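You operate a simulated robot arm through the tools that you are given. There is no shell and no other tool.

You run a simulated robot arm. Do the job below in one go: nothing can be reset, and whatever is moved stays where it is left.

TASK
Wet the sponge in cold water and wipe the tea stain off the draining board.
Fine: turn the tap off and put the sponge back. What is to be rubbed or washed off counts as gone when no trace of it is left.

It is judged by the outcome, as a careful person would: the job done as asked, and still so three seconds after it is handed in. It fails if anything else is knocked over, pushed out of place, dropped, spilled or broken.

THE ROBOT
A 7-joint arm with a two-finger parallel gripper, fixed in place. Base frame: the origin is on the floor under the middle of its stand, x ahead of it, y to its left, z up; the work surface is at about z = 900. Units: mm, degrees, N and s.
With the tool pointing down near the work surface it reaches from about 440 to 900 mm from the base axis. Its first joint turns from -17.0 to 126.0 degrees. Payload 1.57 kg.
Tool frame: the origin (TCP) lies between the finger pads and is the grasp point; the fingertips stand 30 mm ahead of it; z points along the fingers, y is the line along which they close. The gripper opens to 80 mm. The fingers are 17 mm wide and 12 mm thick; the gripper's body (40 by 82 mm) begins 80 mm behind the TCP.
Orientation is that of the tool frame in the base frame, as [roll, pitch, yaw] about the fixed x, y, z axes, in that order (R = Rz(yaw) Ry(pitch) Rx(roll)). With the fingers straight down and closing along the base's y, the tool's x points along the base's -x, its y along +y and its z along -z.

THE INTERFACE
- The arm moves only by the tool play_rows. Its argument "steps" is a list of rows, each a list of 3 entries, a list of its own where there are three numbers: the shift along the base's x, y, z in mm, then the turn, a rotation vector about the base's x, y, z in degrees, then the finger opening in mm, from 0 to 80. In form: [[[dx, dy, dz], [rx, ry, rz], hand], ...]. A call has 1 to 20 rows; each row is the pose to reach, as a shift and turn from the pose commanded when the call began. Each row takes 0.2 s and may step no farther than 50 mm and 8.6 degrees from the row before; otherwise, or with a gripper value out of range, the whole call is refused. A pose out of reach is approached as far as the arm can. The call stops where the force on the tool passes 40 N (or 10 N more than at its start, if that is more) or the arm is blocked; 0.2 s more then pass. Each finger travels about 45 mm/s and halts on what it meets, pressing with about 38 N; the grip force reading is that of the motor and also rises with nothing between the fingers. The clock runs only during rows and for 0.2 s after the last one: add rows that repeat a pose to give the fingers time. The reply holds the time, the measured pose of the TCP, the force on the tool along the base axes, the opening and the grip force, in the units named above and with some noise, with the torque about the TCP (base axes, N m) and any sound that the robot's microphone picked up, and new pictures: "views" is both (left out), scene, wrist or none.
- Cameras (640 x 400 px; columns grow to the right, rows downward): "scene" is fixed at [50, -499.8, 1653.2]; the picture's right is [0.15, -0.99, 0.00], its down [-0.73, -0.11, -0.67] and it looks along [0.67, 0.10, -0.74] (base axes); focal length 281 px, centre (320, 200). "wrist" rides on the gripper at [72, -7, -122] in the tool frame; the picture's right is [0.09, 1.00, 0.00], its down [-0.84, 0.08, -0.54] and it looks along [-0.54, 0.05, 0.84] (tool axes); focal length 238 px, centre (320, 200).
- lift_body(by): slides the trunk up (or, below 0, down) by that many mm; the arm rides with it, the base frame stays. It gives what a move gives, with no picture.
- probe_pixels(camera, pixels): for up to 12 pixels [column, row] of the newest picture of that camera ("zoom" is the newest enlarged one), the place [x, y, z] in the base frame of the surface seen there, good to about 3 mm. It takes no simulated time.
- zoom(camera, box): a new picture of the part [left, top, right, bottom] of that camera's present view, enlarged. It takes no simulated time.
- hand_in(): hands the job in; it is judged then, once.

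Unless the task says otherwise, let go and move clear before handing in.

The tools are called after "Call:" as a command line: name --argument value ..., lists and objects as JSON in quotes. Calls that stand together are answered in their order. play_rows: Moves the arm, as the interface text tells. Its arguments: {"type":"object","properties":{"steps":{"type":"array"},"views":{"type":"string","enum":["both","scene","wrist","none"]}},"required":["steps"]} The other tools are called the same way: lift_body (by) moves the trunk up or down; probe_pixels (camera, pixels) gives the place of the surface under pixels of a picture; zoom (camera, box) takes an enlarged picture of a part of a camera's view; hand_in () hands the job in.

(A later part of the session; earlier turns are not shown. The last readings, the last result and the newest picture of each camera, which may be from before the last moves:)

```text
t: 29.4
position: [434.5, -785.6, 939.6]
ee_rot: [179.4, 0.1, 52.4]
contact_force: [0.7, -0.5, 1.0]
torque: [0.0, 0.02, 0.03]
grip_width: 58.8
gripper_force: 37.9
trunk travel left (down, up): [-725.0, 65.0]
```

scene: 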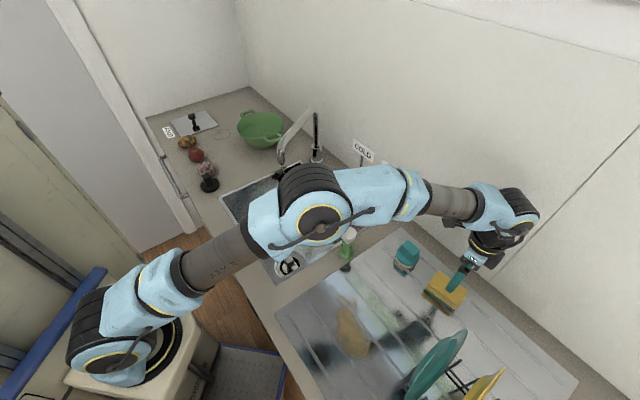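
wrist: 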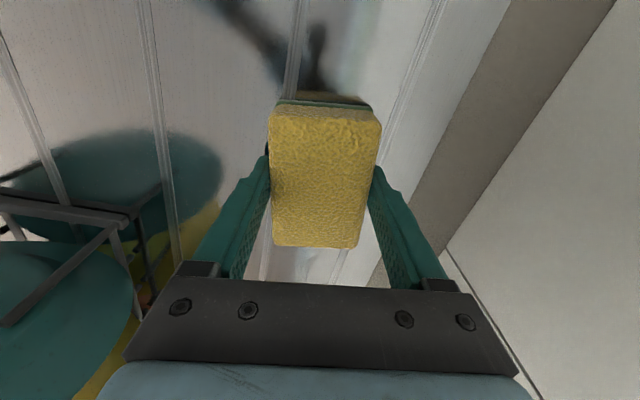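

The fingers hold at 58.8 mm with 38 N. I'll lift very slowly by 12 mm and see whether the sponge comes along.

Call:
play_rows --steps '[[[0, 0, 2], [0, 0, 0], 0], [[0, 0, 4], [0, 0, 0], 0], [[0, 0, 6], [0, 0, 0], 0], [[0, 0, 8], [0, 0, 0], 0], [[0, 0, 10], [0, 0, 0], 0], [[0, 0, 12], [0, 0, 0], 0]]'

Call:
zoom --camera "scene" --box '[390, 230, 486, 330]'

```text
t: 30.8
position: [433.6, -784.7, 952.6]
ee_rot: [179.4, 0.0, 52.5]
contact_force: [-0.5, 0.0, 0.3]
torque: [0.01, -0.01, 0.0]
grip_width: 58.6
gripper_force: 38.7
trunk travel left (down, up): [-725.0, 65.0]
```

scene: 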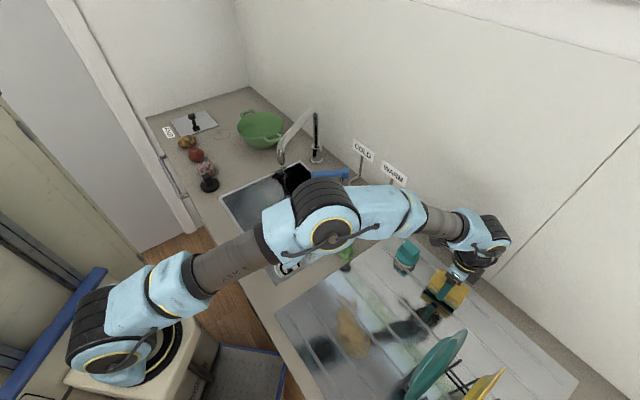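
wrist: 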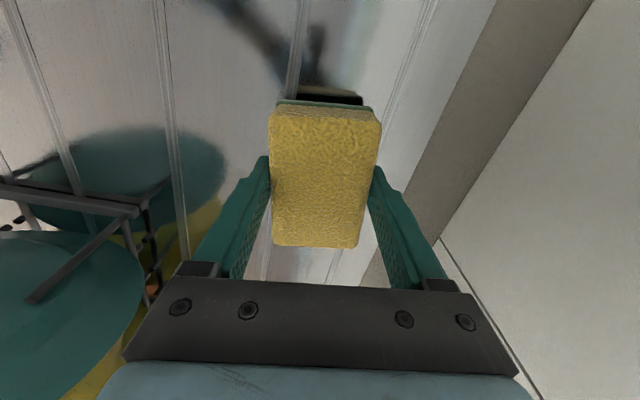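

```text
4.00 times, centred on (438, 280) of scene
```

zoom: 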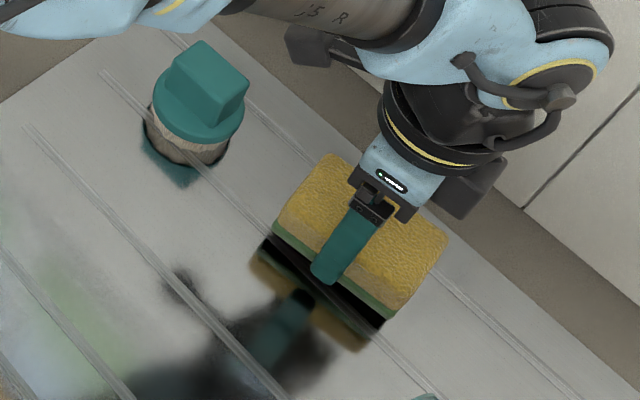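

The sponge is off the board and still gripped. I'll raise it smoothly and check it stays in the hand.

Call:
play_rows --steps '[[[0, 0, 4], [0, 0, 0], 0], [[0, 0, 12], [0, 0, 0], 0], [[0, 0, 24], [0, 0, 0], 0], [[0, 0, 38], [0, 0, 0], 0], [[0, 0, 54], [0, 0, 0], 0], [[0, 0, 70], [0, 0, 0], 0], [[0, 0, 86], [0, 0, 0], 0], [[0, 0, 102], [0, 0, 0], 0], [[0, 0, 118], [0, 0, 0], 0], [[0, 0, 130], [0, 0, 0], 0], [[0, 0, 136], [0, 0, 0], 0]]'

```text
t: 33.2
position: [434.0, -785.0, 1086.4]
ee_rot: [179.4, 0.0, 52.4]
contact_force: [0.0, 0.5, -0.6]
torque: [0.01, 0.02, -0.03]
grip_width: 58.7
gripper_force: 37.9
trunk travel left (down, up): [-725.0, 65.0]
```

scene: 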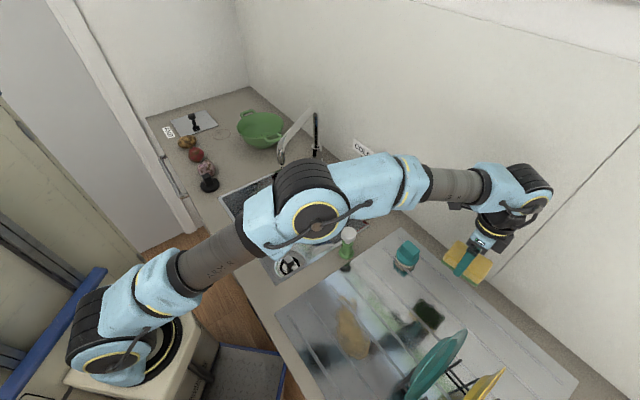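
wrist: 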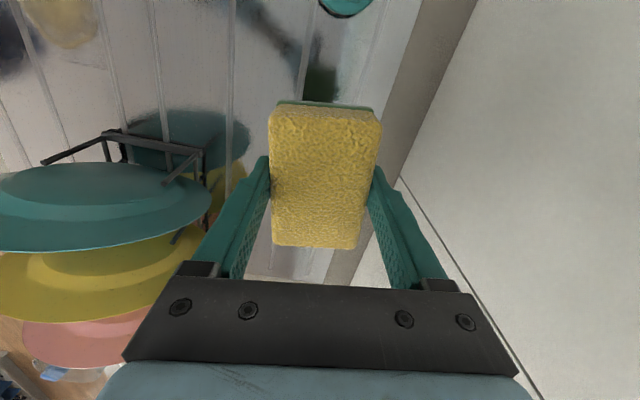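

The sponge is firmly held. I'll carry it smoothly to the near side of the spout, turning the hand.

Call:
play_rows --steps '[[[3, 14, 6], [0, 0, 2], 0], [[9, 42, 14], [0, 0, 8], 0], [[17, 78, 20], [0, 0, 15], 0], [[25, 114, 20], [0, 0, 22], 0], [[33, 150, 20], [0, 0, 29], 0], [[41, 186, 20], [0, 0, 36], 0], [[49, 223, 20], [0, 0, 43], 0], [[57, 260, 20], [0, 0, 50], 0], [[65, 297, 20], [0, 0, 57], 0], [[73, 334, 20], [0, 0, 64], 0], [[81, 371, 20], [0, 0, 71], 0], [[89, 408, 20], [0, 0, 78], 0], [[97, 445, 20], [0, 0, 85], 0], [[105, 482, 20], [0, 0, 92], 0], [[113, 518, 20], [0, 0, 98], 0], [[119, 545, 20], [0, 0, 103], 0], [[122, 558, 20], [0, 0, 105], 0], [[122, 559, 20], [0, 0, 105], 0]]'

```text
t: 37.0
position: [556.5, -224.7, 1108.7]
ee_rot: [179.4, 0.2, 157.4]
contact_force: [0.4, 0.4, -0.4]
torque: [-0.01, 0.0, -0.04]
grip_width: 58.6
gripper_force: 38.1
trunk travel left (down, up): [-725.0, 65.0]
```

scene: 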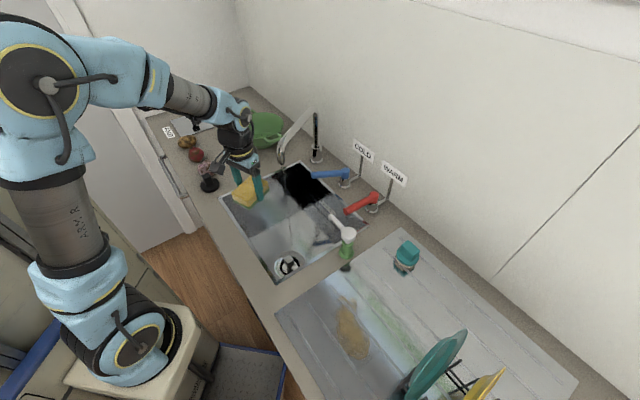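
wrist: 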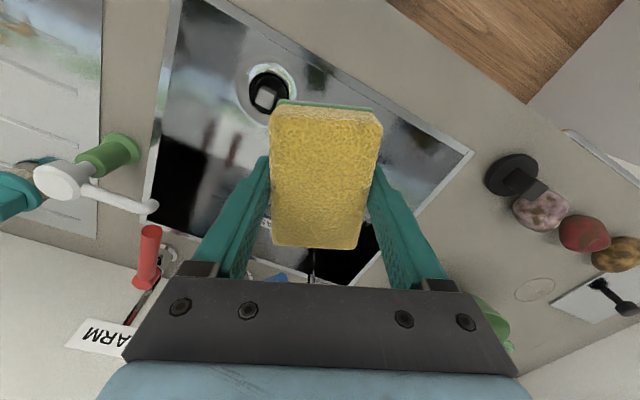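

The sponge is still held. I'll tilt the hand 30° outward so the gripper stays clear of the spout, and lower to just in front of the stream.

Call:
play_rows --steps '[[[6, -2, -18], [-2.5, -6, 0], 0], [[14, -6, -45], [-5, -12, 0], 0], [[24, -10, -75], [-8.2, -19.7, 0], 0], [[34, -14, -102], [-10.5, -25.3, 0], 0], [[42, -17, -118], [-11.5, -27.7, 0], 0], [[44, -18, -124], [-11.5, -27.7, 0], 0], [[44, -18, -124], [-11.5, -27.7, 0], 0]]'

Call:
zoom --camera "scene" --box '[200, 90, 360, 220]'

```text
t: 38.6
position: [601.4, -244.2, 985.6]
ee_rot: [179.3, 30.0, 157.4]
contact_force: [0.0, -0.4, -0.7]
torque: [0.03, -0.03, 0.0]
grip_width: 58.2
gripper_force: 37.7
trunk travel left (down, up): [-725.0, 65.0]
```

scene: 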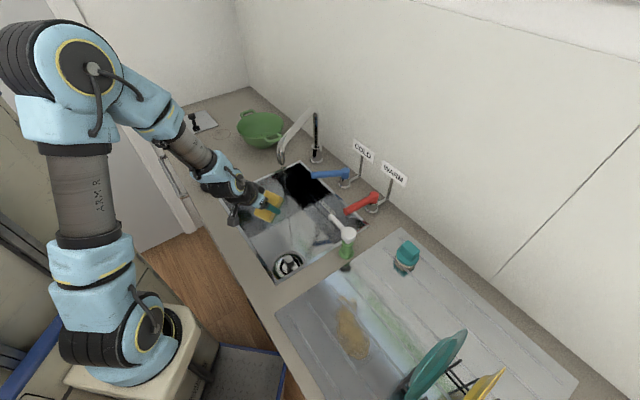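
wrist: 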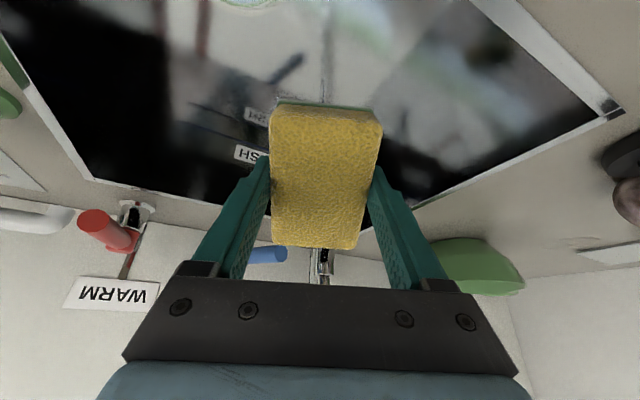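

```text
3.08 times, centred on (280, 155) of scene
```

zoom: 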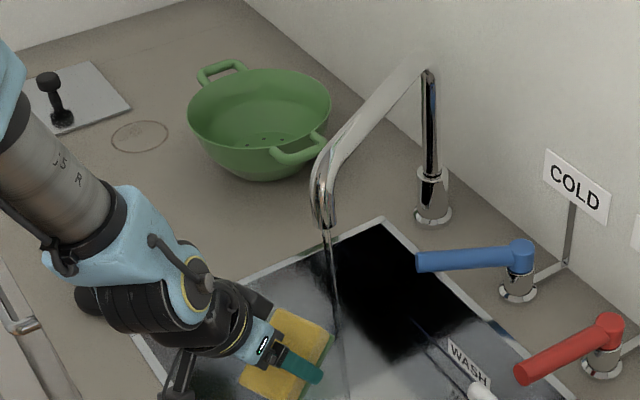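

The sponge faces the stream, which runs near (330,240)–(340,330) in the zoom, and the hand is clear of the spout. I'll move it outward into the water and hold it there.

Call:
play_rows --steps '[[[14, -6, 0], [0, 0, 0], 0], [[32, -13, 0], [0, 0, 0], 0], [[50, -20, 0], [0, 0, 0], 0], [[62, -26, 0], [0, 0, 0], 0], [[68, -29, 0], [0, 0, 0], 0], [[68, -29, 0], [0, 0, 0], 0], [[68, -29, 0], [0, 0, 0], 0], [[68, -29, 0], [0, 0, 0], 0], [[68, -29, 0], [0, 0, 0], 0]]'

Call:
zoom --camera "scene" --box '[220, 110, 360, 220]'

```text
t: 40.6
position: [667.5, -272.1, 984.4]
ee_rot: [179.4, 30.0, 157.4]
contact_force: [-0.2, 0.2, -1.3]
torque: [0.01, 0.02, -0.02]
grip_width: 58.5
gripper_force: 38.5
trunk travel left (down, up): [-725.0, 65.0]
```

scene: 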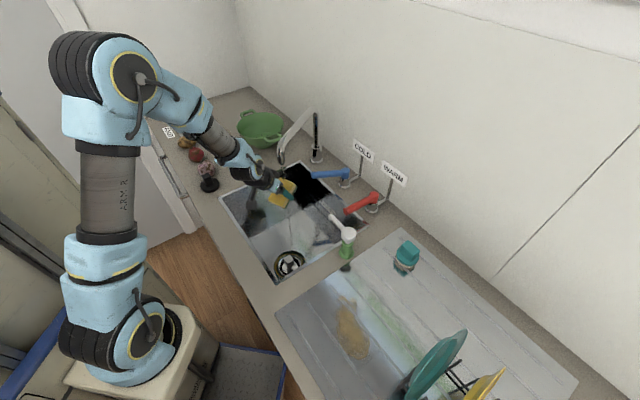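
wrist: 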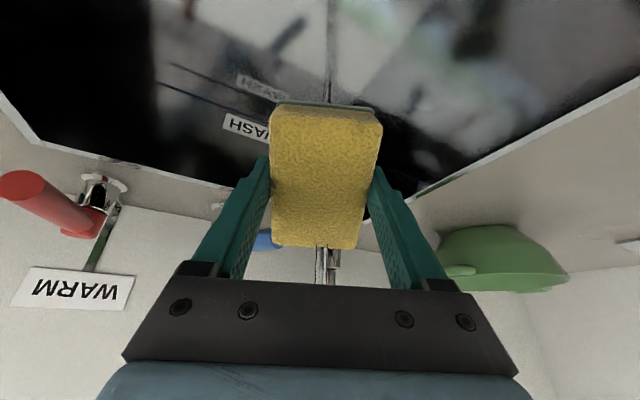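

```text
3.64 times, centred on (290, 165) of scene
```

zoom: 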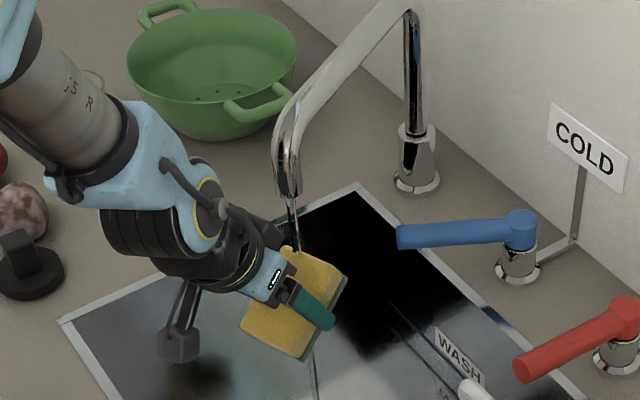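

The stream is hitting the outer end of the sponge, at about (292,250) in the zoom. I'll move it further under the water and sweep it side to side so it soaks well.

Call:
play_rows --steps '[[[6, -2.5, 0], [0, 0, 0], 0], [[12, -5, 0], [0, 0, 0], 0], [[12, -5, 0], [0, 0, 0], 0], [[12, -5, 0], [0, 0, 0], 0], [[12, -5, 0], [0, 0, 0], 0], [[16, 4, 0], [0, 0, 0], 0], [[17, 7, 0], [0, 0, 0], 0], [[17, 7, 0], [0, 0, 0], 0], [[12, -5, 0], [0, 0, 0], 0], [[7, -17, 0], [0, 0, 0], 0], [[7, -17, 0], [0, 0, 0], 0], [[7, -17, 0], [0, 0, 0], 0], [[12, -5, 0], [0, 0, 0], 0], [[16, -7, 0], [0, 0, 0], 0], [[16, -7, 0], [0, 0, 0], 0], [[16, -7, 0], [0, 0, 0], 0]]'

Call:
zoom --camera "scene" --box '[220, 110, 360, 220]'

```text
t: 44.0
position: [683.0, -281.4, 984.4]
ee_rot: [179.3, 30.0, 157.4]
contact_force: [-0.3, -0.3, 0.2]
torque: [0.04, -0.01, 0.02]
grip_width: 58.8
gripper_force: 38.2
trunk travel left (down, up): [-725.0, 65.0]
```

scene: 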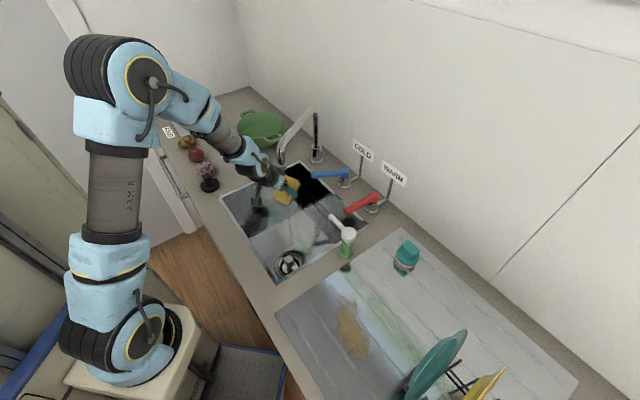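
wrist: 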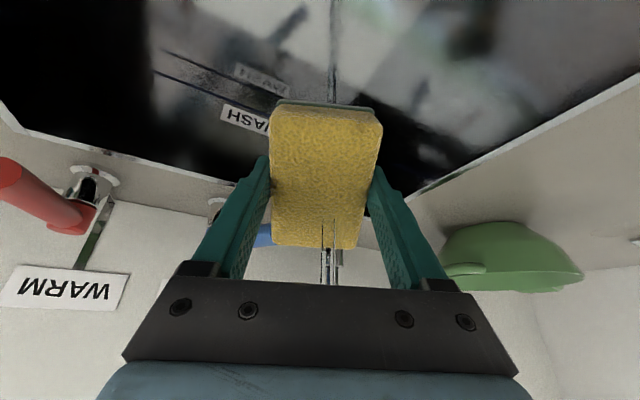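

```text
3.64 times, centred on (290, 165) of scene
```

zoom: 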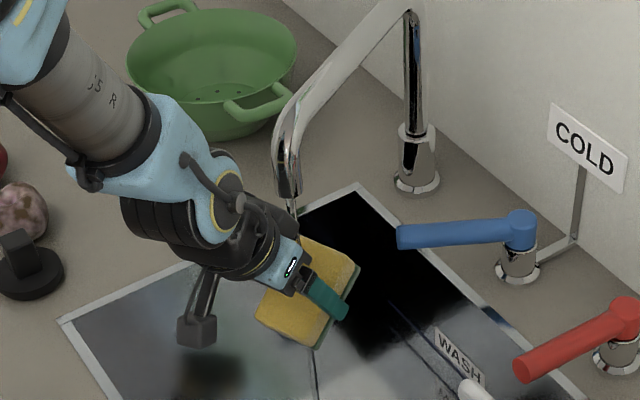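

The stream now lands on the sponge's top face, at (328,235) in the wrist view. I'll hold it there longer and then look for darkening.

Call:
play_rows --steps '[[[0, 0, 0], [0, 0, 0], 0], [[0, 0, 0], [0, 0, 0], 0], [[0, 0, 0], [0, 0, 0], 0], [[3, 7, 0], [0, 0, 0], 0], [[3, 7, 0], [0, 0, 0], 0], [[3, 7, 0], [0, 0, 0], 0], [[0, 0, 0], [0, 0, 0], 0], [[-3, -7, 0], [0, 0, 0], 0], [[-3, -7, 0], [0, 0, 0], 0], [[-3, -7, 0], [0, 0, 0], 0], [[0, 0, 0], [0, 0, 0], 0], [[0, 0, 0], [0, 0, 0], 0]]'

Call:
zoom --camera "wrist" --box '[240, 90, 420, 270]'

Call:
zoom --camera "scene" --box '[240, 140, 340, 220]'

```text
t: 46.6
position: [682.3, -278.9, 983.8]
ee_rot: [179.3, 29.9, 157.3]
contact_force: [-0.4, -0.5, 0.1]
torque: [0.03, 0.0, 0.0]
grip_width: 58.6
gripper_force: 38.0
trunk travel left (down, up): [-725.0, 65.0]
```

scene: 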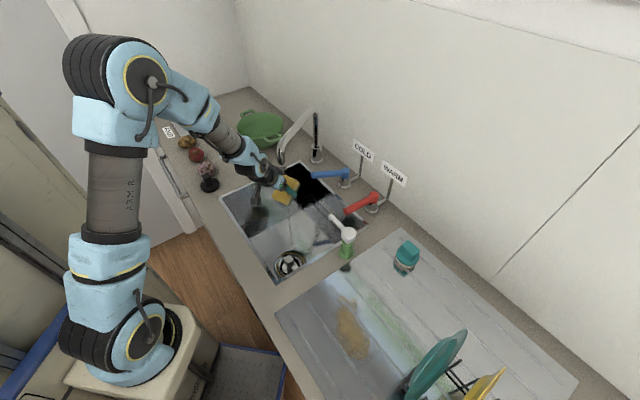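
wrist: 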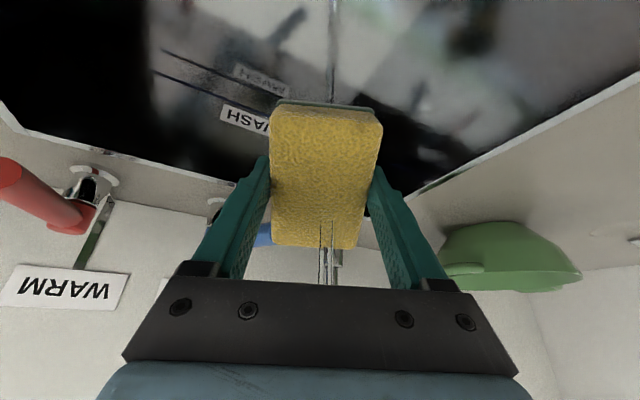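

```text
2.22 times, centred on (330, 180) of wrist
```

zoom: 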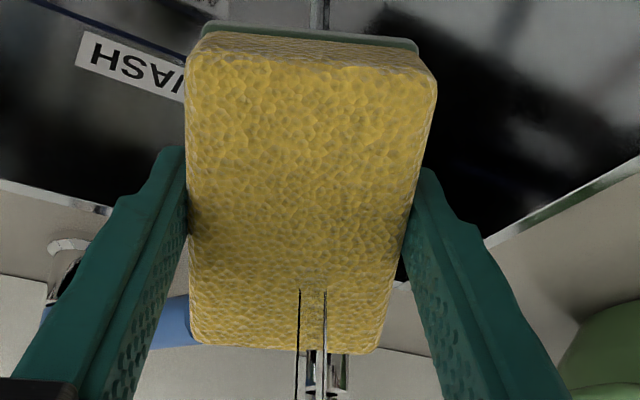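

```text
5.00 times, centred on (290, 180) of scene
```

zoom: 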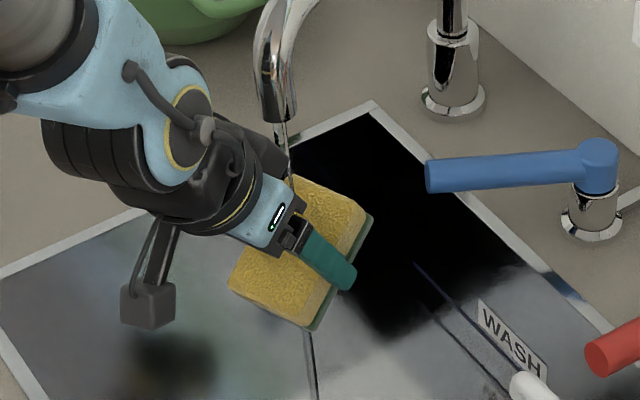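

The stream has been landing on the sponge for several seconds now. I'll withdraw it from the water, level the hand, and also probe the plate rack for clearance near the stain.

Call:
play_rows --steps '[[[-10, 4, 0], [0, 0, 0], 0], [[-30, 12, 0], [0, 0, 0], 0], [[-54, 22, 2], [0, 0, 0], 0], [[-74, 31, 14], [1, 2.4, 0], 0], [[-84, 34, 42], [3.8, 9.2, 0], 0], [[-94, 37, 74], [6.8, 16.4, 0], 0], [[-102, 40, 102], [9.8, 23.6, 0], 0], [[-108, 43, 118], [11.5, 27.7, 0], 0], [[-110, 44, 122], [11.5, 27.7, 0], 0]]'

Call:
probe_pixels --camera "scene" --pixels '[[402, 372], [400, 382], [404, 390], [412, 370], [450, 360], [420, 395], [395, 395], [432, 350], [380, 395], [350, 330], [340, 296], [360, 360]]'

Call:
zoom --camera "scene" --box '[330, 300, 470, 400]'

```text
t: 48.6
position: [574.9, -237.5, 1105.5]
ee_rot: [179.4, -0.1, 157.4]
contact_force: [0.9, 0.2, 0.3]
torque: [-0.03, -0.01, 0.01]
grip_width: 58.3
gripper_force: 37.6
trunk travel left (down, up): [-725.0, 65.0]
```

scene: 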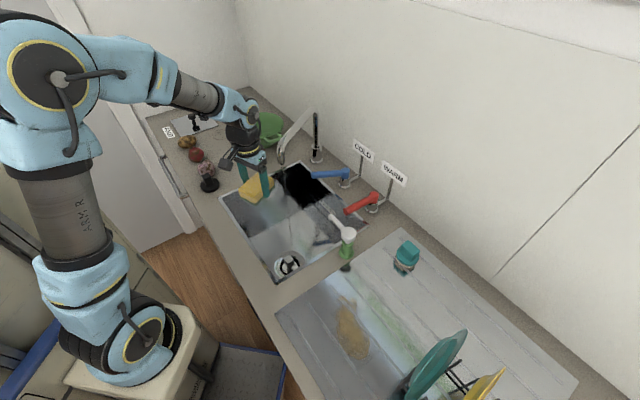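
wrist: 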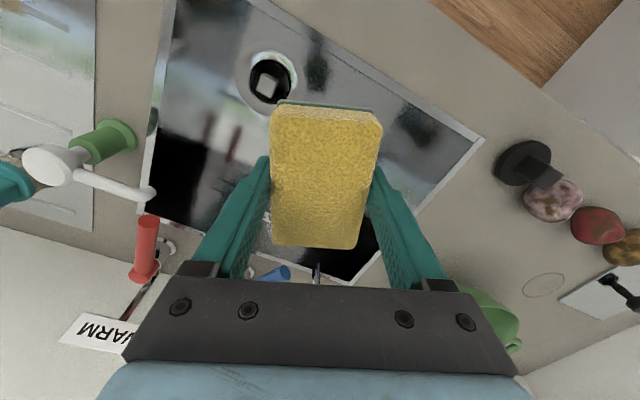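

```text
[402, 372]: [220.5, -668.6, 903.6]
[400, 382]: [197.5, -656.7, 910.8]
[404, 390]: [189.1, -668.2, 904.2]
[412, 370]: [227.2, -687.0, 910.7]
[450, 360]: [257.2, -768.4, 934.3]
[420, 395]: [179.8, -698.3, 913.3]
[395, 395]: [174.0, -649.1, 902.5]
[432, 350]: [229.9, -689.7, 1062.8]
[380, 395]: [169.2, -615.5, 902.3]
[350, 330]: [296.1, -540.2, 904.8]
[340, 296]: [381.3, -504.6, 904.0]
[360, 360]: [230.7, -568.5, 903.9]
```

```text
4.00 times, centred on (400, 350) of scene
```

zoom: 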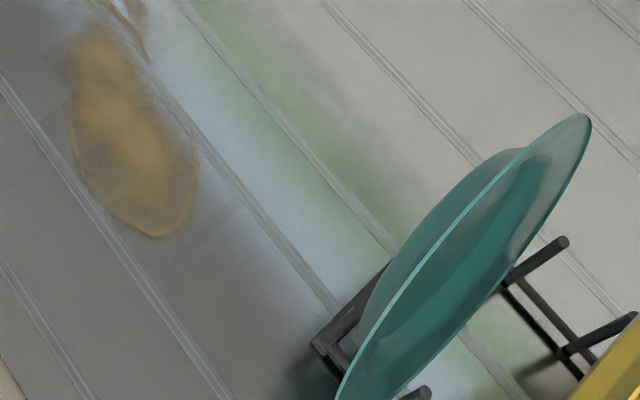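

The rack corner is at about (197,-657), so strokes with the hand at y≥-570 keep 45 mm clear. I'll carry the sponge over the stain's start point, with its long side across the stroke direction.

Call:
play_rows --steps '[[[-7, -12, 0], [0, 0, -3], 0], [[-22, -37, 0], [0, 0, -9], 0], [[-39, -67, 0], [0, 0, -16], 0], [[-56, -97, 0], [0, 0, -23], 0], [[-73, -127, 0], [0, 0, -30], 0], [[-90, -157, 0], [0, 0, -37], 0], [[-107, -187, 0], [0, 0, -44], 0], [[-124, -217, 0], [0, 0, -51], 0], [[-141, -247, -10], [0, 0, -58], 0], [[-158, -272, -35], [0, 0, -64], 0], [[-168, -286, -65], [0, 0, -67.4], 0], [[-172, -292, -95], [0, 0, -67.4], 0], [[-173, -293, -115], [0, 0, -67.4], 0], [[-173, -293, -120], [0, 0, -67.4], 0]]'

```text
t: 51.6
position: [399.7, -529.8, 986.7]
ee_rot: [179.4, 0.0, 90.0]
contact_force: [-0.2, 0.6, -1.2]
torque: [0.01, 0.0, 0.0]
grip_width: 58.6
gripper_force: 37.5
trunk travel left (down, up): [-725.0, 65.0]
```

scene: 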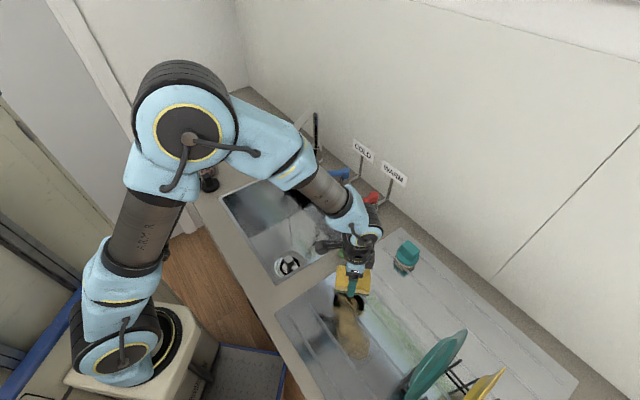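
wrist: 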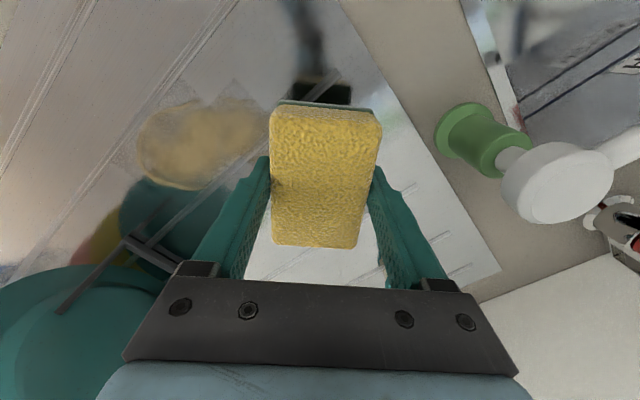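

The sponge is above the stain's far end, clear of the soap bottle. I'll lower it slowly onto the board and read the contact force.

Call:
play_rows --steps '[[[0, 0, -20], [0, 0, 0], 0], [[0, 0, -36], [0, 0, 0], 0], [[0, 0, -42], [0, 0, 0], 0], [[0, 0, -45], [0, 0, 0], 0], [[0, 0, -47], [0, 0, 0], 0], [[0, 0, -49], [0, 0, 0], 0], [[0, 0, -50], [0, 0, 0], 0]]'

```text
t: 53.3
position: [401.5, -529.8, 939.2]
ee_rot: [179.3, 0.3, 89.9]
contact_force: [-2.9, 6.6, 24.9]
torque: [0.44, 0.74, -0.16]
grip_width: 58.9
gripper_force: 37.6
trunk travel left (down, up): [-725.0, 65.0]
stopped in row 7: the force on the tool passed its limit at 41 N (the readings are from after the stop); the commanded pose is now the measured one
```

scene: 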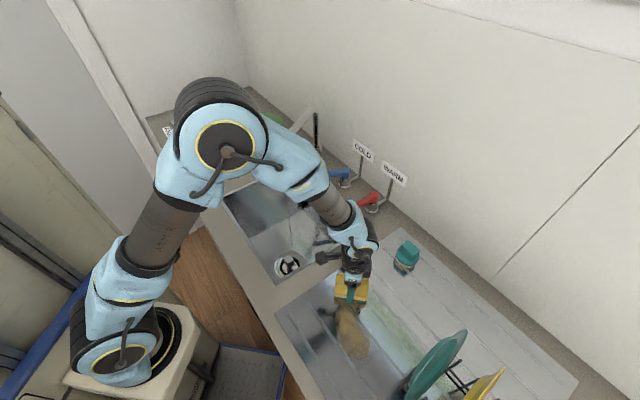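
wrist: 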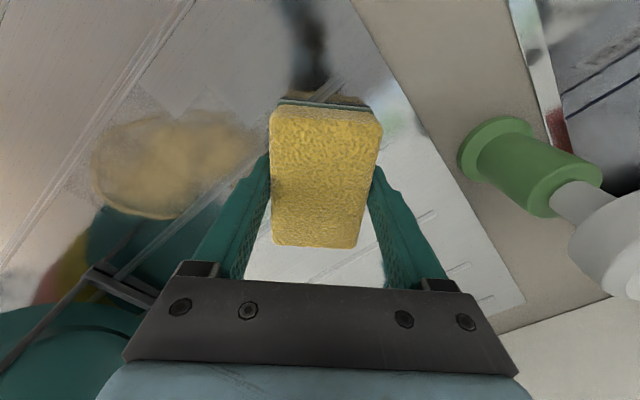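

Contact came at about z=940 and peaked at 41 N. I'll ease up by about 1.3 mm and make the first slow stroke towards -x.

Call:
play_rows --steps '[[[0, 0, 1.3], [0, 0, 0], 0], [[-6, 0, 1.3], [0, 0, 0], 0], [[-16, 0, 1.3], [0, 0, 0], 0], [[-28, 0, 1.3], [0, 0, 0], 0], [[-40, 0, 1.3], [0, 0, 0], 0], [[-52, 0, 1.3], [0, 0, 0], 0], [[-64, 0, 1.3], [0, 0, 0], 0]]'

```text
t: 54.9
position: [337.0, -530.4, 939.0]
ee_rot: [179.2, 0.3, 90.0]
contact_force: [9.1, -0.3, 23.4]
torque: [-0.06, 0.41, 0.0]
grip_width: 58.7
gripper_force: 38.2
trunk travel left (down, up): [-725.0, 65.0]
```

scene: 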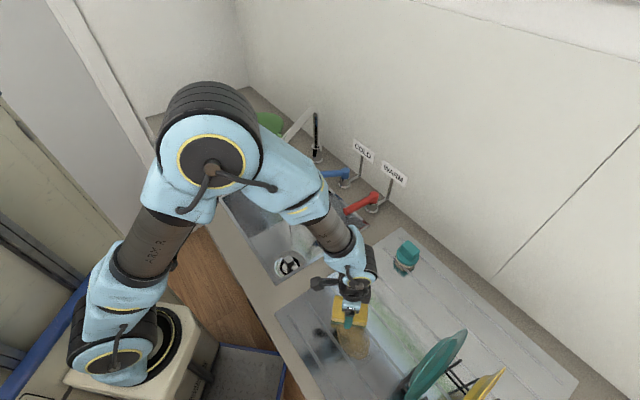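
wrist: 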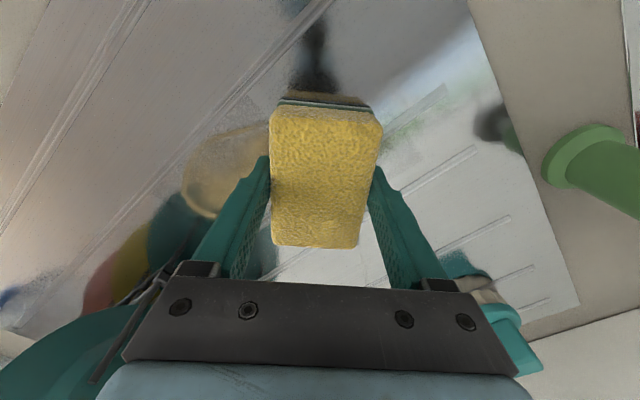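

The force is steady (23 N down, 9 N friction) and the board behind the sponge looks clean. I'll continue the stroke to the near end, pressing slightly less.

Call:
play_rows --steps '[[[-10, 0, 0.5], [0, 0, 0], 0], [[-22, 0, 0.7], [0, 0, 0], 0], [[-34, 0, 0.7], [0, 0, 0], 0], [[-46, 0, 0.7], [0, 0, 0], 0], [[-58, 0, 0.7], [0, 0, 0], 0], [[-70, 0, 0.7], [0, 0, 0], 0], [[-82, 0, 0.7], [0, 0, 0], 0], [[-94, 0, 0.7], [0, 0, 0], 0], [[-106, 0, 0.7], [0, 0, 0], 0], [[-118, 0, 0.7], [0, 0, 0], 0], [[-124, 0, 0.7], [0, 0, 0], 0]]'

```text
t: 57.3
position: [212.5, -531.5, 939.4]
ee_rot: [179.2, 0.1, 90.0]
contact_force: [1.0, -0.2, 0.2]
torque: [-0.03, 0.0, -0.02]
grip_width: 58.8
gripper_force: 38.3
trunk travel left (down, up): [-725.0, 65.0]
```

scene: 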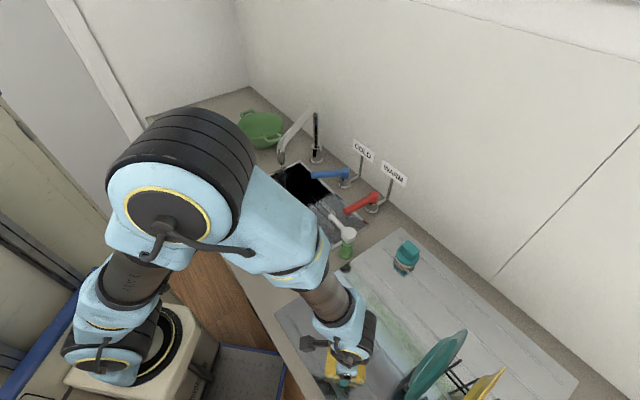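
wrist: 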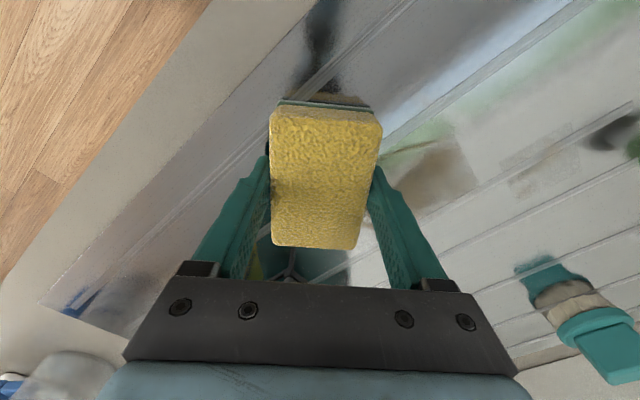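

At the end of the stroke contact faded (0.2 N). A brownish rectangular patch is visible at (430,180) in the wrist view; I'll zoom in on it.

Call:
zoom --camera "wrist" --box '[360, 80, 640, 260]'

Call:
probe_pixels --camera "wrist" --pixels '[[400, 160], [440, 145], [470, 180], [420, 205], [500, 165], [570, 130], [600, 150], [530, 195], [385, 175]]'

```text
2.22 times, centred on (500, 170) of wrist
```

zoom: 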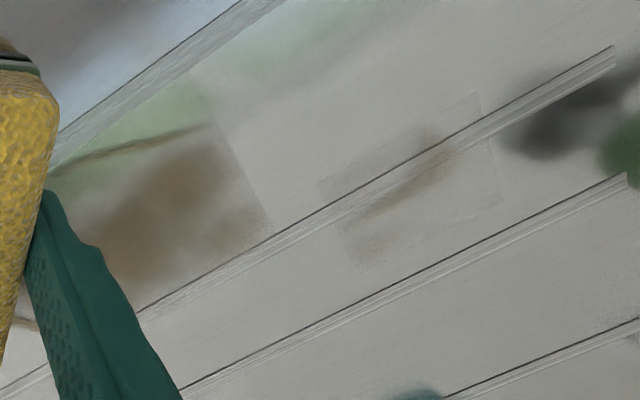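

```text
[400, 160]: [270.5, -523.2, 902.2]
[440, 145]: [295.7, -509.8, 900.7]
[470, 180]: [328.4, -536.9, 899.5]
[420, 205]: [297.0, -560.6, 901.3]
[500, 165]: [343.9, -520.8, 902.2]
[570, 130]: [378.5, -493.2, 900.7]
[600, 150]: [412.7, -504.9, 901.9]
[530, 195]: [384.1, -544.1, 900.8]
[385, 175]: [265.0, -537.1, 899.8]
```

The stain is fading (two faint patches remain around (300,-530) and (380,-520)), so it needs more rubbing. I'll press 1.5 mm lower and stroke back through the middle.

Call:
play_rows --steps '[[[0, -4, -1.5], [0, 0, 0], 0], [[8, -10, -1.7], [0, 0, 0], 0], [[20, -14, -1.7], [0, 0, 0], 0], [[32, -16, -1.7], [0, 0, 0], 0], [[44, -16, -1.7], [0, 0, 0], 0], [[56, -16, -1.7], [0, 0, 0], 0], [[68, -16, -1.7], [0, 0, 0], 0]]'

```text
t: 58.6
position: [261.5, -548.1, 938.4]
ee_rot: [179.3, 0.5, 89.9]
contact_force: [-3.6, 5.3, 22.7]
torque: [0.39, 0.77, -0.06]
grip_width: 59.0
gripper_force: 37.8
trunk travel left (down, up): [-725.0, 65.0]
stopped in row 6: the force on the tool passed its limit at 41 N (the readings are from after the stop); the commanded pose is now the measured one
```

scene: 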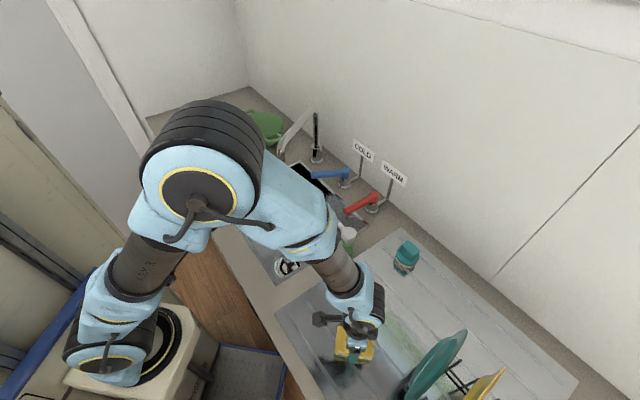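
wrist: 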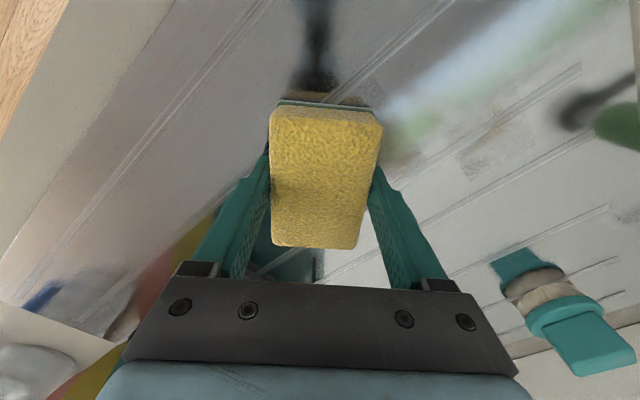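

Force peaked at 41 N mid-stroke and stopped the motion. I'll ease up 1.3 mm, as before, and carry on in +x.

Call:
play_rows --steps '[[[0, 0, 1.4], [0, 0, 0], 0], [[6, 0, 1.4], [0, 0, 0], 0], [[18, 0, 1.4], [0, 0, 0], 0], [[30, 0, 1.4], [0, 0, 0], 0], [[42, 0, 1.4], [0, 0, 0], 0], [[54, 0, 1.4], [0, 0, 0], 0], [[66, 0, 1.4], [0, 0, 0], 0], [[78, 0, 1.4], [0, 0, 0], 0], [[90, 0, 1.6], [0, 0, 0], 0], [[102, 2, 1.8], [0, 0, 0], 0], [[114, 4, 1.8], [0, 0, 0], 0], [[126, 6, 1.8], [0, 0, 0], 0], [[138, 8, 1.8], [0, 0, 0], 0]]'

```text
t: 61.5
position: [400.9, -539.8, 941.1]
ee_rot: [179.3, 0.5, 89.8]
contact_force: [0.0, -0.8, 0.0]
torque: [0.0, 0.03, 0.02]
grip_width: 58.4
gripper_force: 38.1
trunk travel left (down, up): [-725.0, 65.0]
```

scene: 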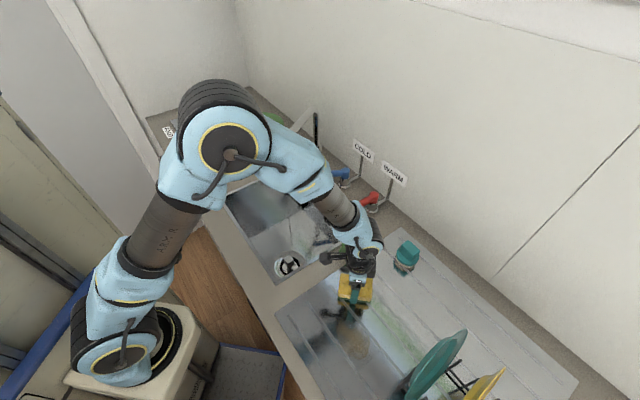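
wrist: 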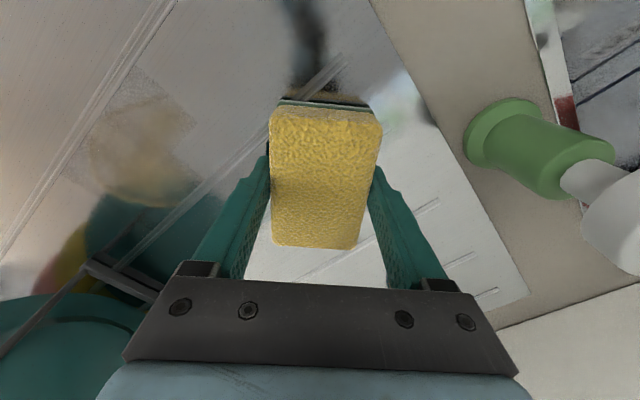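

There's no contact now, at z≈941. I'll zoom in on what remains of the stain, near (145,150) in the wrist view.

Call:
zoom --camera "wrist" --box '[40, 40, 280, 230]'

Call:
probe_pixels --camera "wrist" --pixels '[[135, 68], [200, 125], [150, 110], [145, 160], [115, 175], [190, 185], [95, 150], [65, 180]]'

Call:
zoom --camera "scene" --box '[310, 290, 390, 370]'

```text
2.11 times, centred on (160, 135) of wrist
```

zoom: 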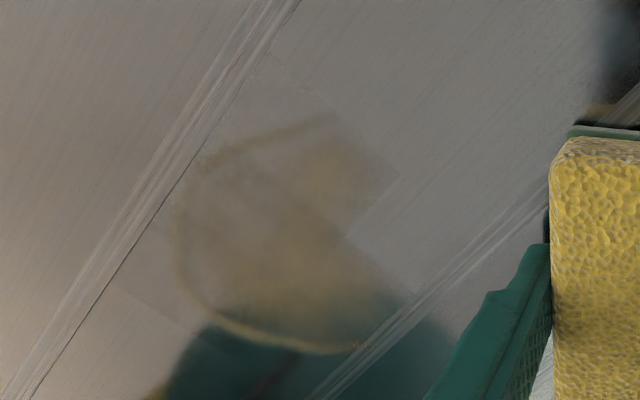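

```text
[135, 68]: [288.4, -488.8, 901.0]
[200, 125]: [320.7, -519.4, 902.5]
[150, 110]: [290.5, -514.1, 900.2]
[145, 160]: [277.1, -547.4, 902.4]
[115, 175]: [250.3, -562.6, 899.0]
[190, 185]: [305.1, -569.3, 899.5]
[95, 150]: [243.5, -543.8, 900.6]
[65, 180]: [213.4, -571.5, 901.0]
```

```text
5.00 times, centred on (350, 330) of scene
```

zoom: 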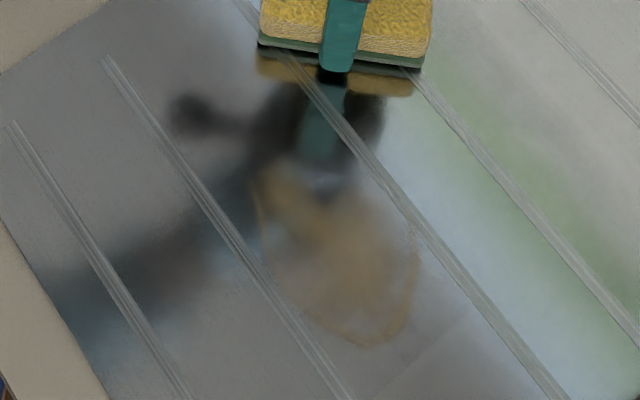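

The top of the stain is clean but the main patch remains, spanning roughly (320,-520) to (230,-575), because contact was lost there. I'll move to x≈325, re-establish contact, and rub in place.

Call:
play_rows --steps '[[[-20, -2, 0], [0, 0, 0], 0], [[-45, -4, 0], [0, 0, 0], 0], [[-70, -6, 0], [0, 0, 0], 0], [[-75, -6, -0.6], [0, 0, 0], 0], [[-75, -6, -1.2], [0, 0, 0], 0], [[-75, -6, -1.8], [0, 0, 0], 0]]' --views "none"

```text
t: 62.9
position: [325.7, -545.9, 937.8]
ee_rot: [179.2, 0.5, 89.9]
contact_force: [1.8, 1.0, 25.4]
torque: [0.31, 0.68, -0.03]
grip_width: 58.6
gripper_force: 38.0
trunk travel left (down, up): [-725.0, 65.0]
```

There's 25 N of contact, but the torque shows the pressure sits on the -x edge. I'll level the sponge by about 0.4° and stroke slowly through the remaining patch.

Call:
play_rows --steps '[[[0, 0, 0.5], [0.4, 0.4, 0], 0], [[-8, 0, 0.5], [0.4, 0.4, 0], 0], [[-16, 0, 0.5], [0.4, 0.4, 0], 0], [[-24, 0, 0.5], [0.4, 0.4, 0], 0], [[-32, 0, 0.5], [0.4, 0.4, 0], 0], [[-40, 0, 0.5], [0.4, 0.4, 0], 0], [[-48, 0, 0.5], [0.4, 0.4, 0], 0]]' --views "none"

```text
t: 64.5
position: [276.9, -545.8, 937.9]
ee_rot: [179.7, 0.1, 89.9]
contact_force: [13.1, 0.3, 33.2]
torque: [-0.09, 0.12, 0.03]
grip_width: 58.5
gripper_force: 38.0
trunk travel left (down, up): [-725.0, 65.0]
```

Contact is now flat, with the torque near zero and 33 N down. I'll ease slightly and continue to the near end of the stain.

Call:
play_rows --steps '[[[-6, 0, 0.6], [0, 0, 0], 0], [[-14, 0, 0.7], [0, 0, 0], 0], [[-22, 0, 0.7], [0, 0, 0], 0], [[-30, 0, 0.7], [0, 0, 0], 0], [[-38, 0, 0.7], [0, 0, 0], 0], [[-46, 0, 0.7], [0, 0, 0], 0], [[-54, 0, 0.7], [0, 0, 0], 0], [[-60, 0, 0.7], [0, 0, 0], 0]]'

```text
t: 66.2
position: [217.9, -546.3, 938.3]
ee_rot: [179.6, -0.1, 89.9]
contact_force: [-0.1, 0.0, 0.2]
torque: [-0.01, 0.03, 0.0]
grip_width: 58.5
gripper_force: 38.4
trunk travel left (down, up): [-725.0, 65.0]
```

scene: 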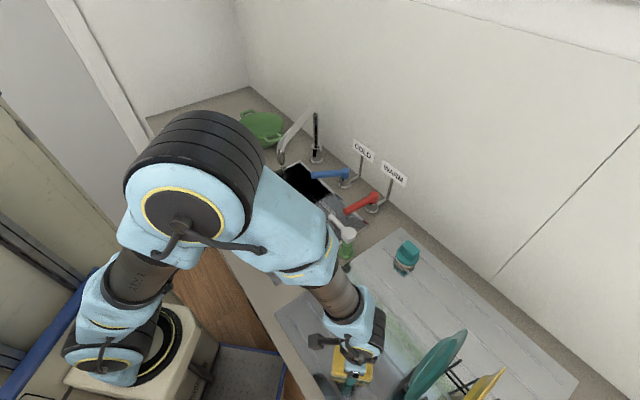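
wrist: 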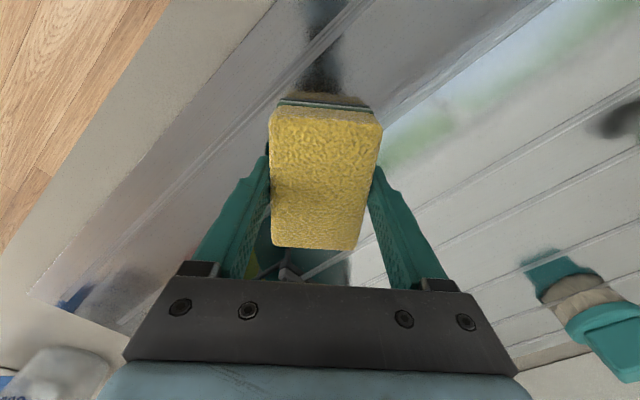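

Contact was lost again at the near end, but the board to the right of the sponge now looks clean. I'll zoom in to check.

Call:
zoom --camera "wrist" --box '[360, 80, 640, 260]'

Call:
zoom --camera "scene" --box '[310, 290, 420, 400]'

```text
2.22 times, centred on (500, 170) of wrist
```

zoom: 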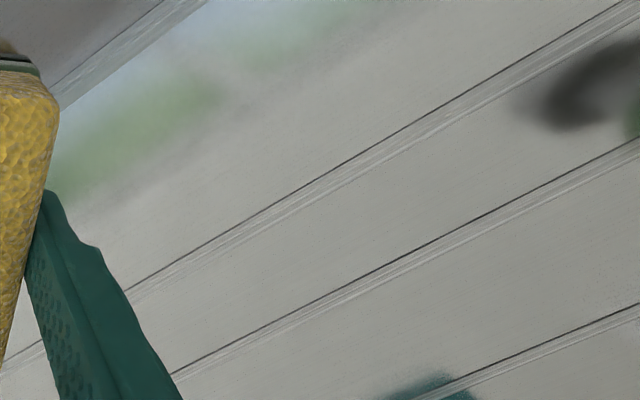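

```text
3.64 times, centred on (365, 345) of scene
```

zoom: 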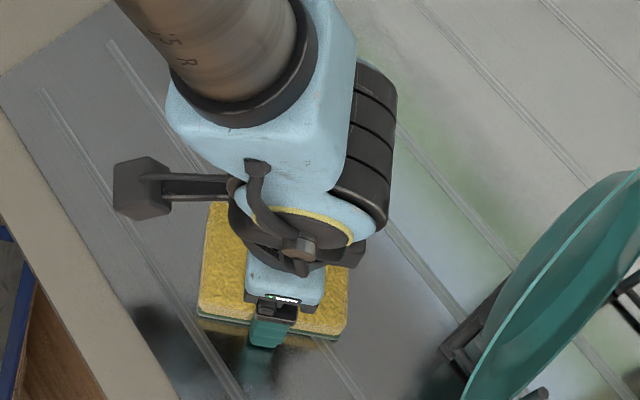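

The visible board is clean. For the near end and the outer edge, I'll regain contact here and stroke back at y≈-562.

Call:
play_rows --steps '[[[0, -4, -0.4], [0, 0, 0], 0], [[0, -8, -0.8], [0, 0, 0], 0], [[0, -12, -1.0], [0, 0, 0], 0], [[4, -16, -1.0], [0, 0, 0], 0]]' --views "none"

```text
t: 67.2
position: [221.4, -562.6, 938.3]
ee_rot: [179.7, 0.0, 89.9]
contact_force: [-3.9, 1.9, 9.6]
torque: [0.08, 0.4, -0.07]
grip_width: 58.5
gripper_force: 38.2
trunk travel left (down, up): [-725.0, 65.0]
```

Call:
play_rows --steps '[[[8, 0, -0.1], [0, 0.2, 0], 0], [[16, 0, 0], [0, 0.2, 0], 0], [[24, 0, 0], [0, 0.2, 0], 0], [[32, 0, 0], [0, 0.2, 0], 0], [[40, 0, 0.1], [0, 0.2, 0], 0], [[48, 0, 0.2], [0, 0.2, 0], 0]]' --views "none"

```text
t: 68.7
position: [268.9, -561.3, 940.2]
ee_rot: [179.9, 0.0, 89.9]
contact_force: [0.4, 0.3, -0.2]
torque: [0.0, -0.05, -0.02]
grip_width: 58.7
gripper_force: 37.8
trunk travel left (down, up): [-725.0, 65.0]
```

Contact was lost again; I'll press down 1.2 mm and continue to +x.

Call:
play_rows --steps '[[[2, 0, -0.6], [0, 0, 0], 0], [[6, 0, -1.2], [0, 0, 0], 0], [[14, 0, -1.2], [0, 0, 0], 0], [[22, 0, -1.2], [0, 0, 0], 0], [[30, 0, -1.2], [0, 0, 0], 0]]' --views "none"

```text
t: 69.8
position: [298.0, -562.8, 936.7]
ee_rot: [179.8, 0.0, 89.8]
contact_force: [-13.0, -1.7, 30.8]
torque: [-0.01, 0.63, 0.02]
grip_width: 58.6
gripper_force: 38.0
trunk travel left (down, up): [-725.0, 65.0]
```

Good contact (31 N). I'll stroke back to the near end at this height, then forward again, and look.

Call:
play_rows --steps '[[[-8, 2, 0.3], [0, 0, 0], 0], [[-18, 4, 0.3], [0, 0, 0], 0], [[-28, 6, 0.2], [0, 0, 0], 0], [[-38, 8, 0], [0, 0, 0], 0], [[-48, 8, -0.2], [0, 0, 0], 0], [[-58, 8, -0.4], [0, 0, 0], 0], [[-68, 8, -0.6], [0, 0, 0], 0], [[-78, 8, -0.6], [0, 0, 0], 0]]'

```text
t: 71.0
position: [256.7, -554.1, 937.6]
ee_rot: [179.7, 0.1, 89.9]
contact_force: [1.2, 7.7, 22.3]
torque: [0.29, 0.3, -0.13]
grip_width: 58.8
gripper_force: 38.4
trunk travel left (down, up): [-725.0, 65.0]
stopped in row 5: the force on the tool passed its limit at 46 N (the readings are from after the stop); the commanded pose is now the measured one
```

scene: 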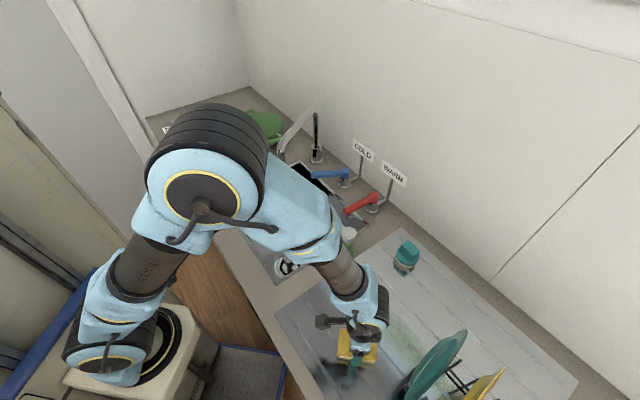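
wrist: 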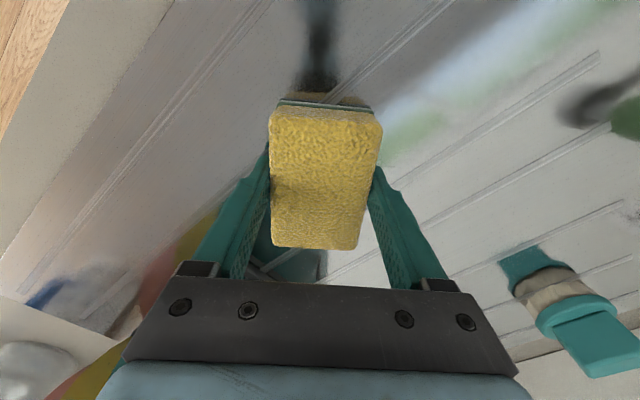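

I'll lift the sponge off and move it aside to inspect the whole stain area.

Call:
play_rows --steps '[[[0, 0, 6], [0, 0, 0], 0], [[0, 0, 20], [0, 0, 0], 0], [[20, 5, 40], [0, 0, 0], 0], [[50, 10, 55], [0, 0, 0], 0], [[85, 14, 60], [0, 0, 0], 0], [[120, 18, 60], [0, 0, 0], 0], [[145, 22, 60], [0, 0, 0], 0], [[150, 24, 60], [0, 0, 0], 0]]'

Call:
zoom --camera "scene" --box '[310, 290, 390, 370]'

Call:
zoom --camera "wrist" --box '[40, 40, 280, 230]'

```text
t: 72.8
position: [407.9, -529.7, 997.7]
ee_rot: [179.8, 0.0, 89.9]
contact_force: [-0.2, -0.3, 0.3]
torque: [-0.02, 0.02, 0.03]
grip_width: 58.7
gripper_force: 38.2
trunk travel left (down, up): [-725.0, 65.0]
```

scene: 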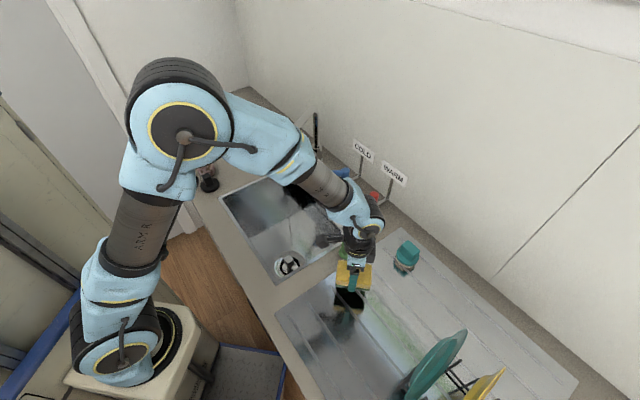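
wrist: 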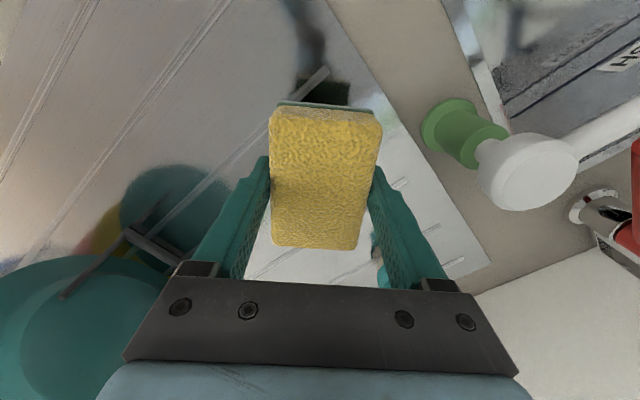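

```text
5.00 times, centred on (350, 330) of scene
```

zoom: 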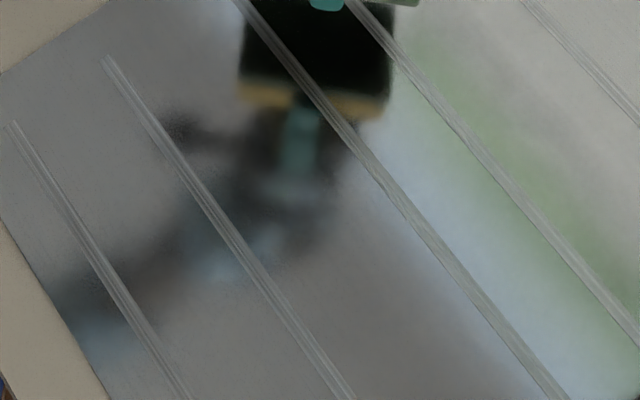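

```text
2.11 times, centred on (160, 135) of wrist
```

zoom: 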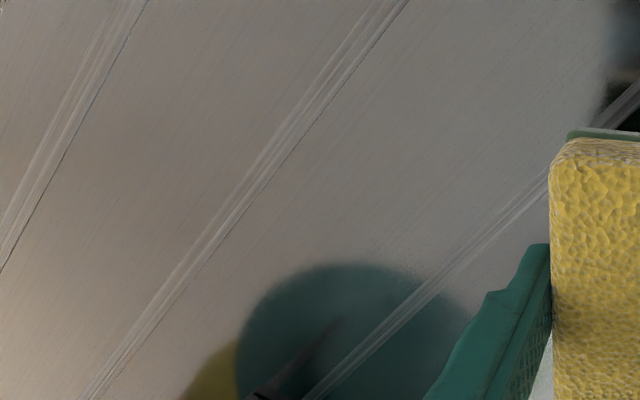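

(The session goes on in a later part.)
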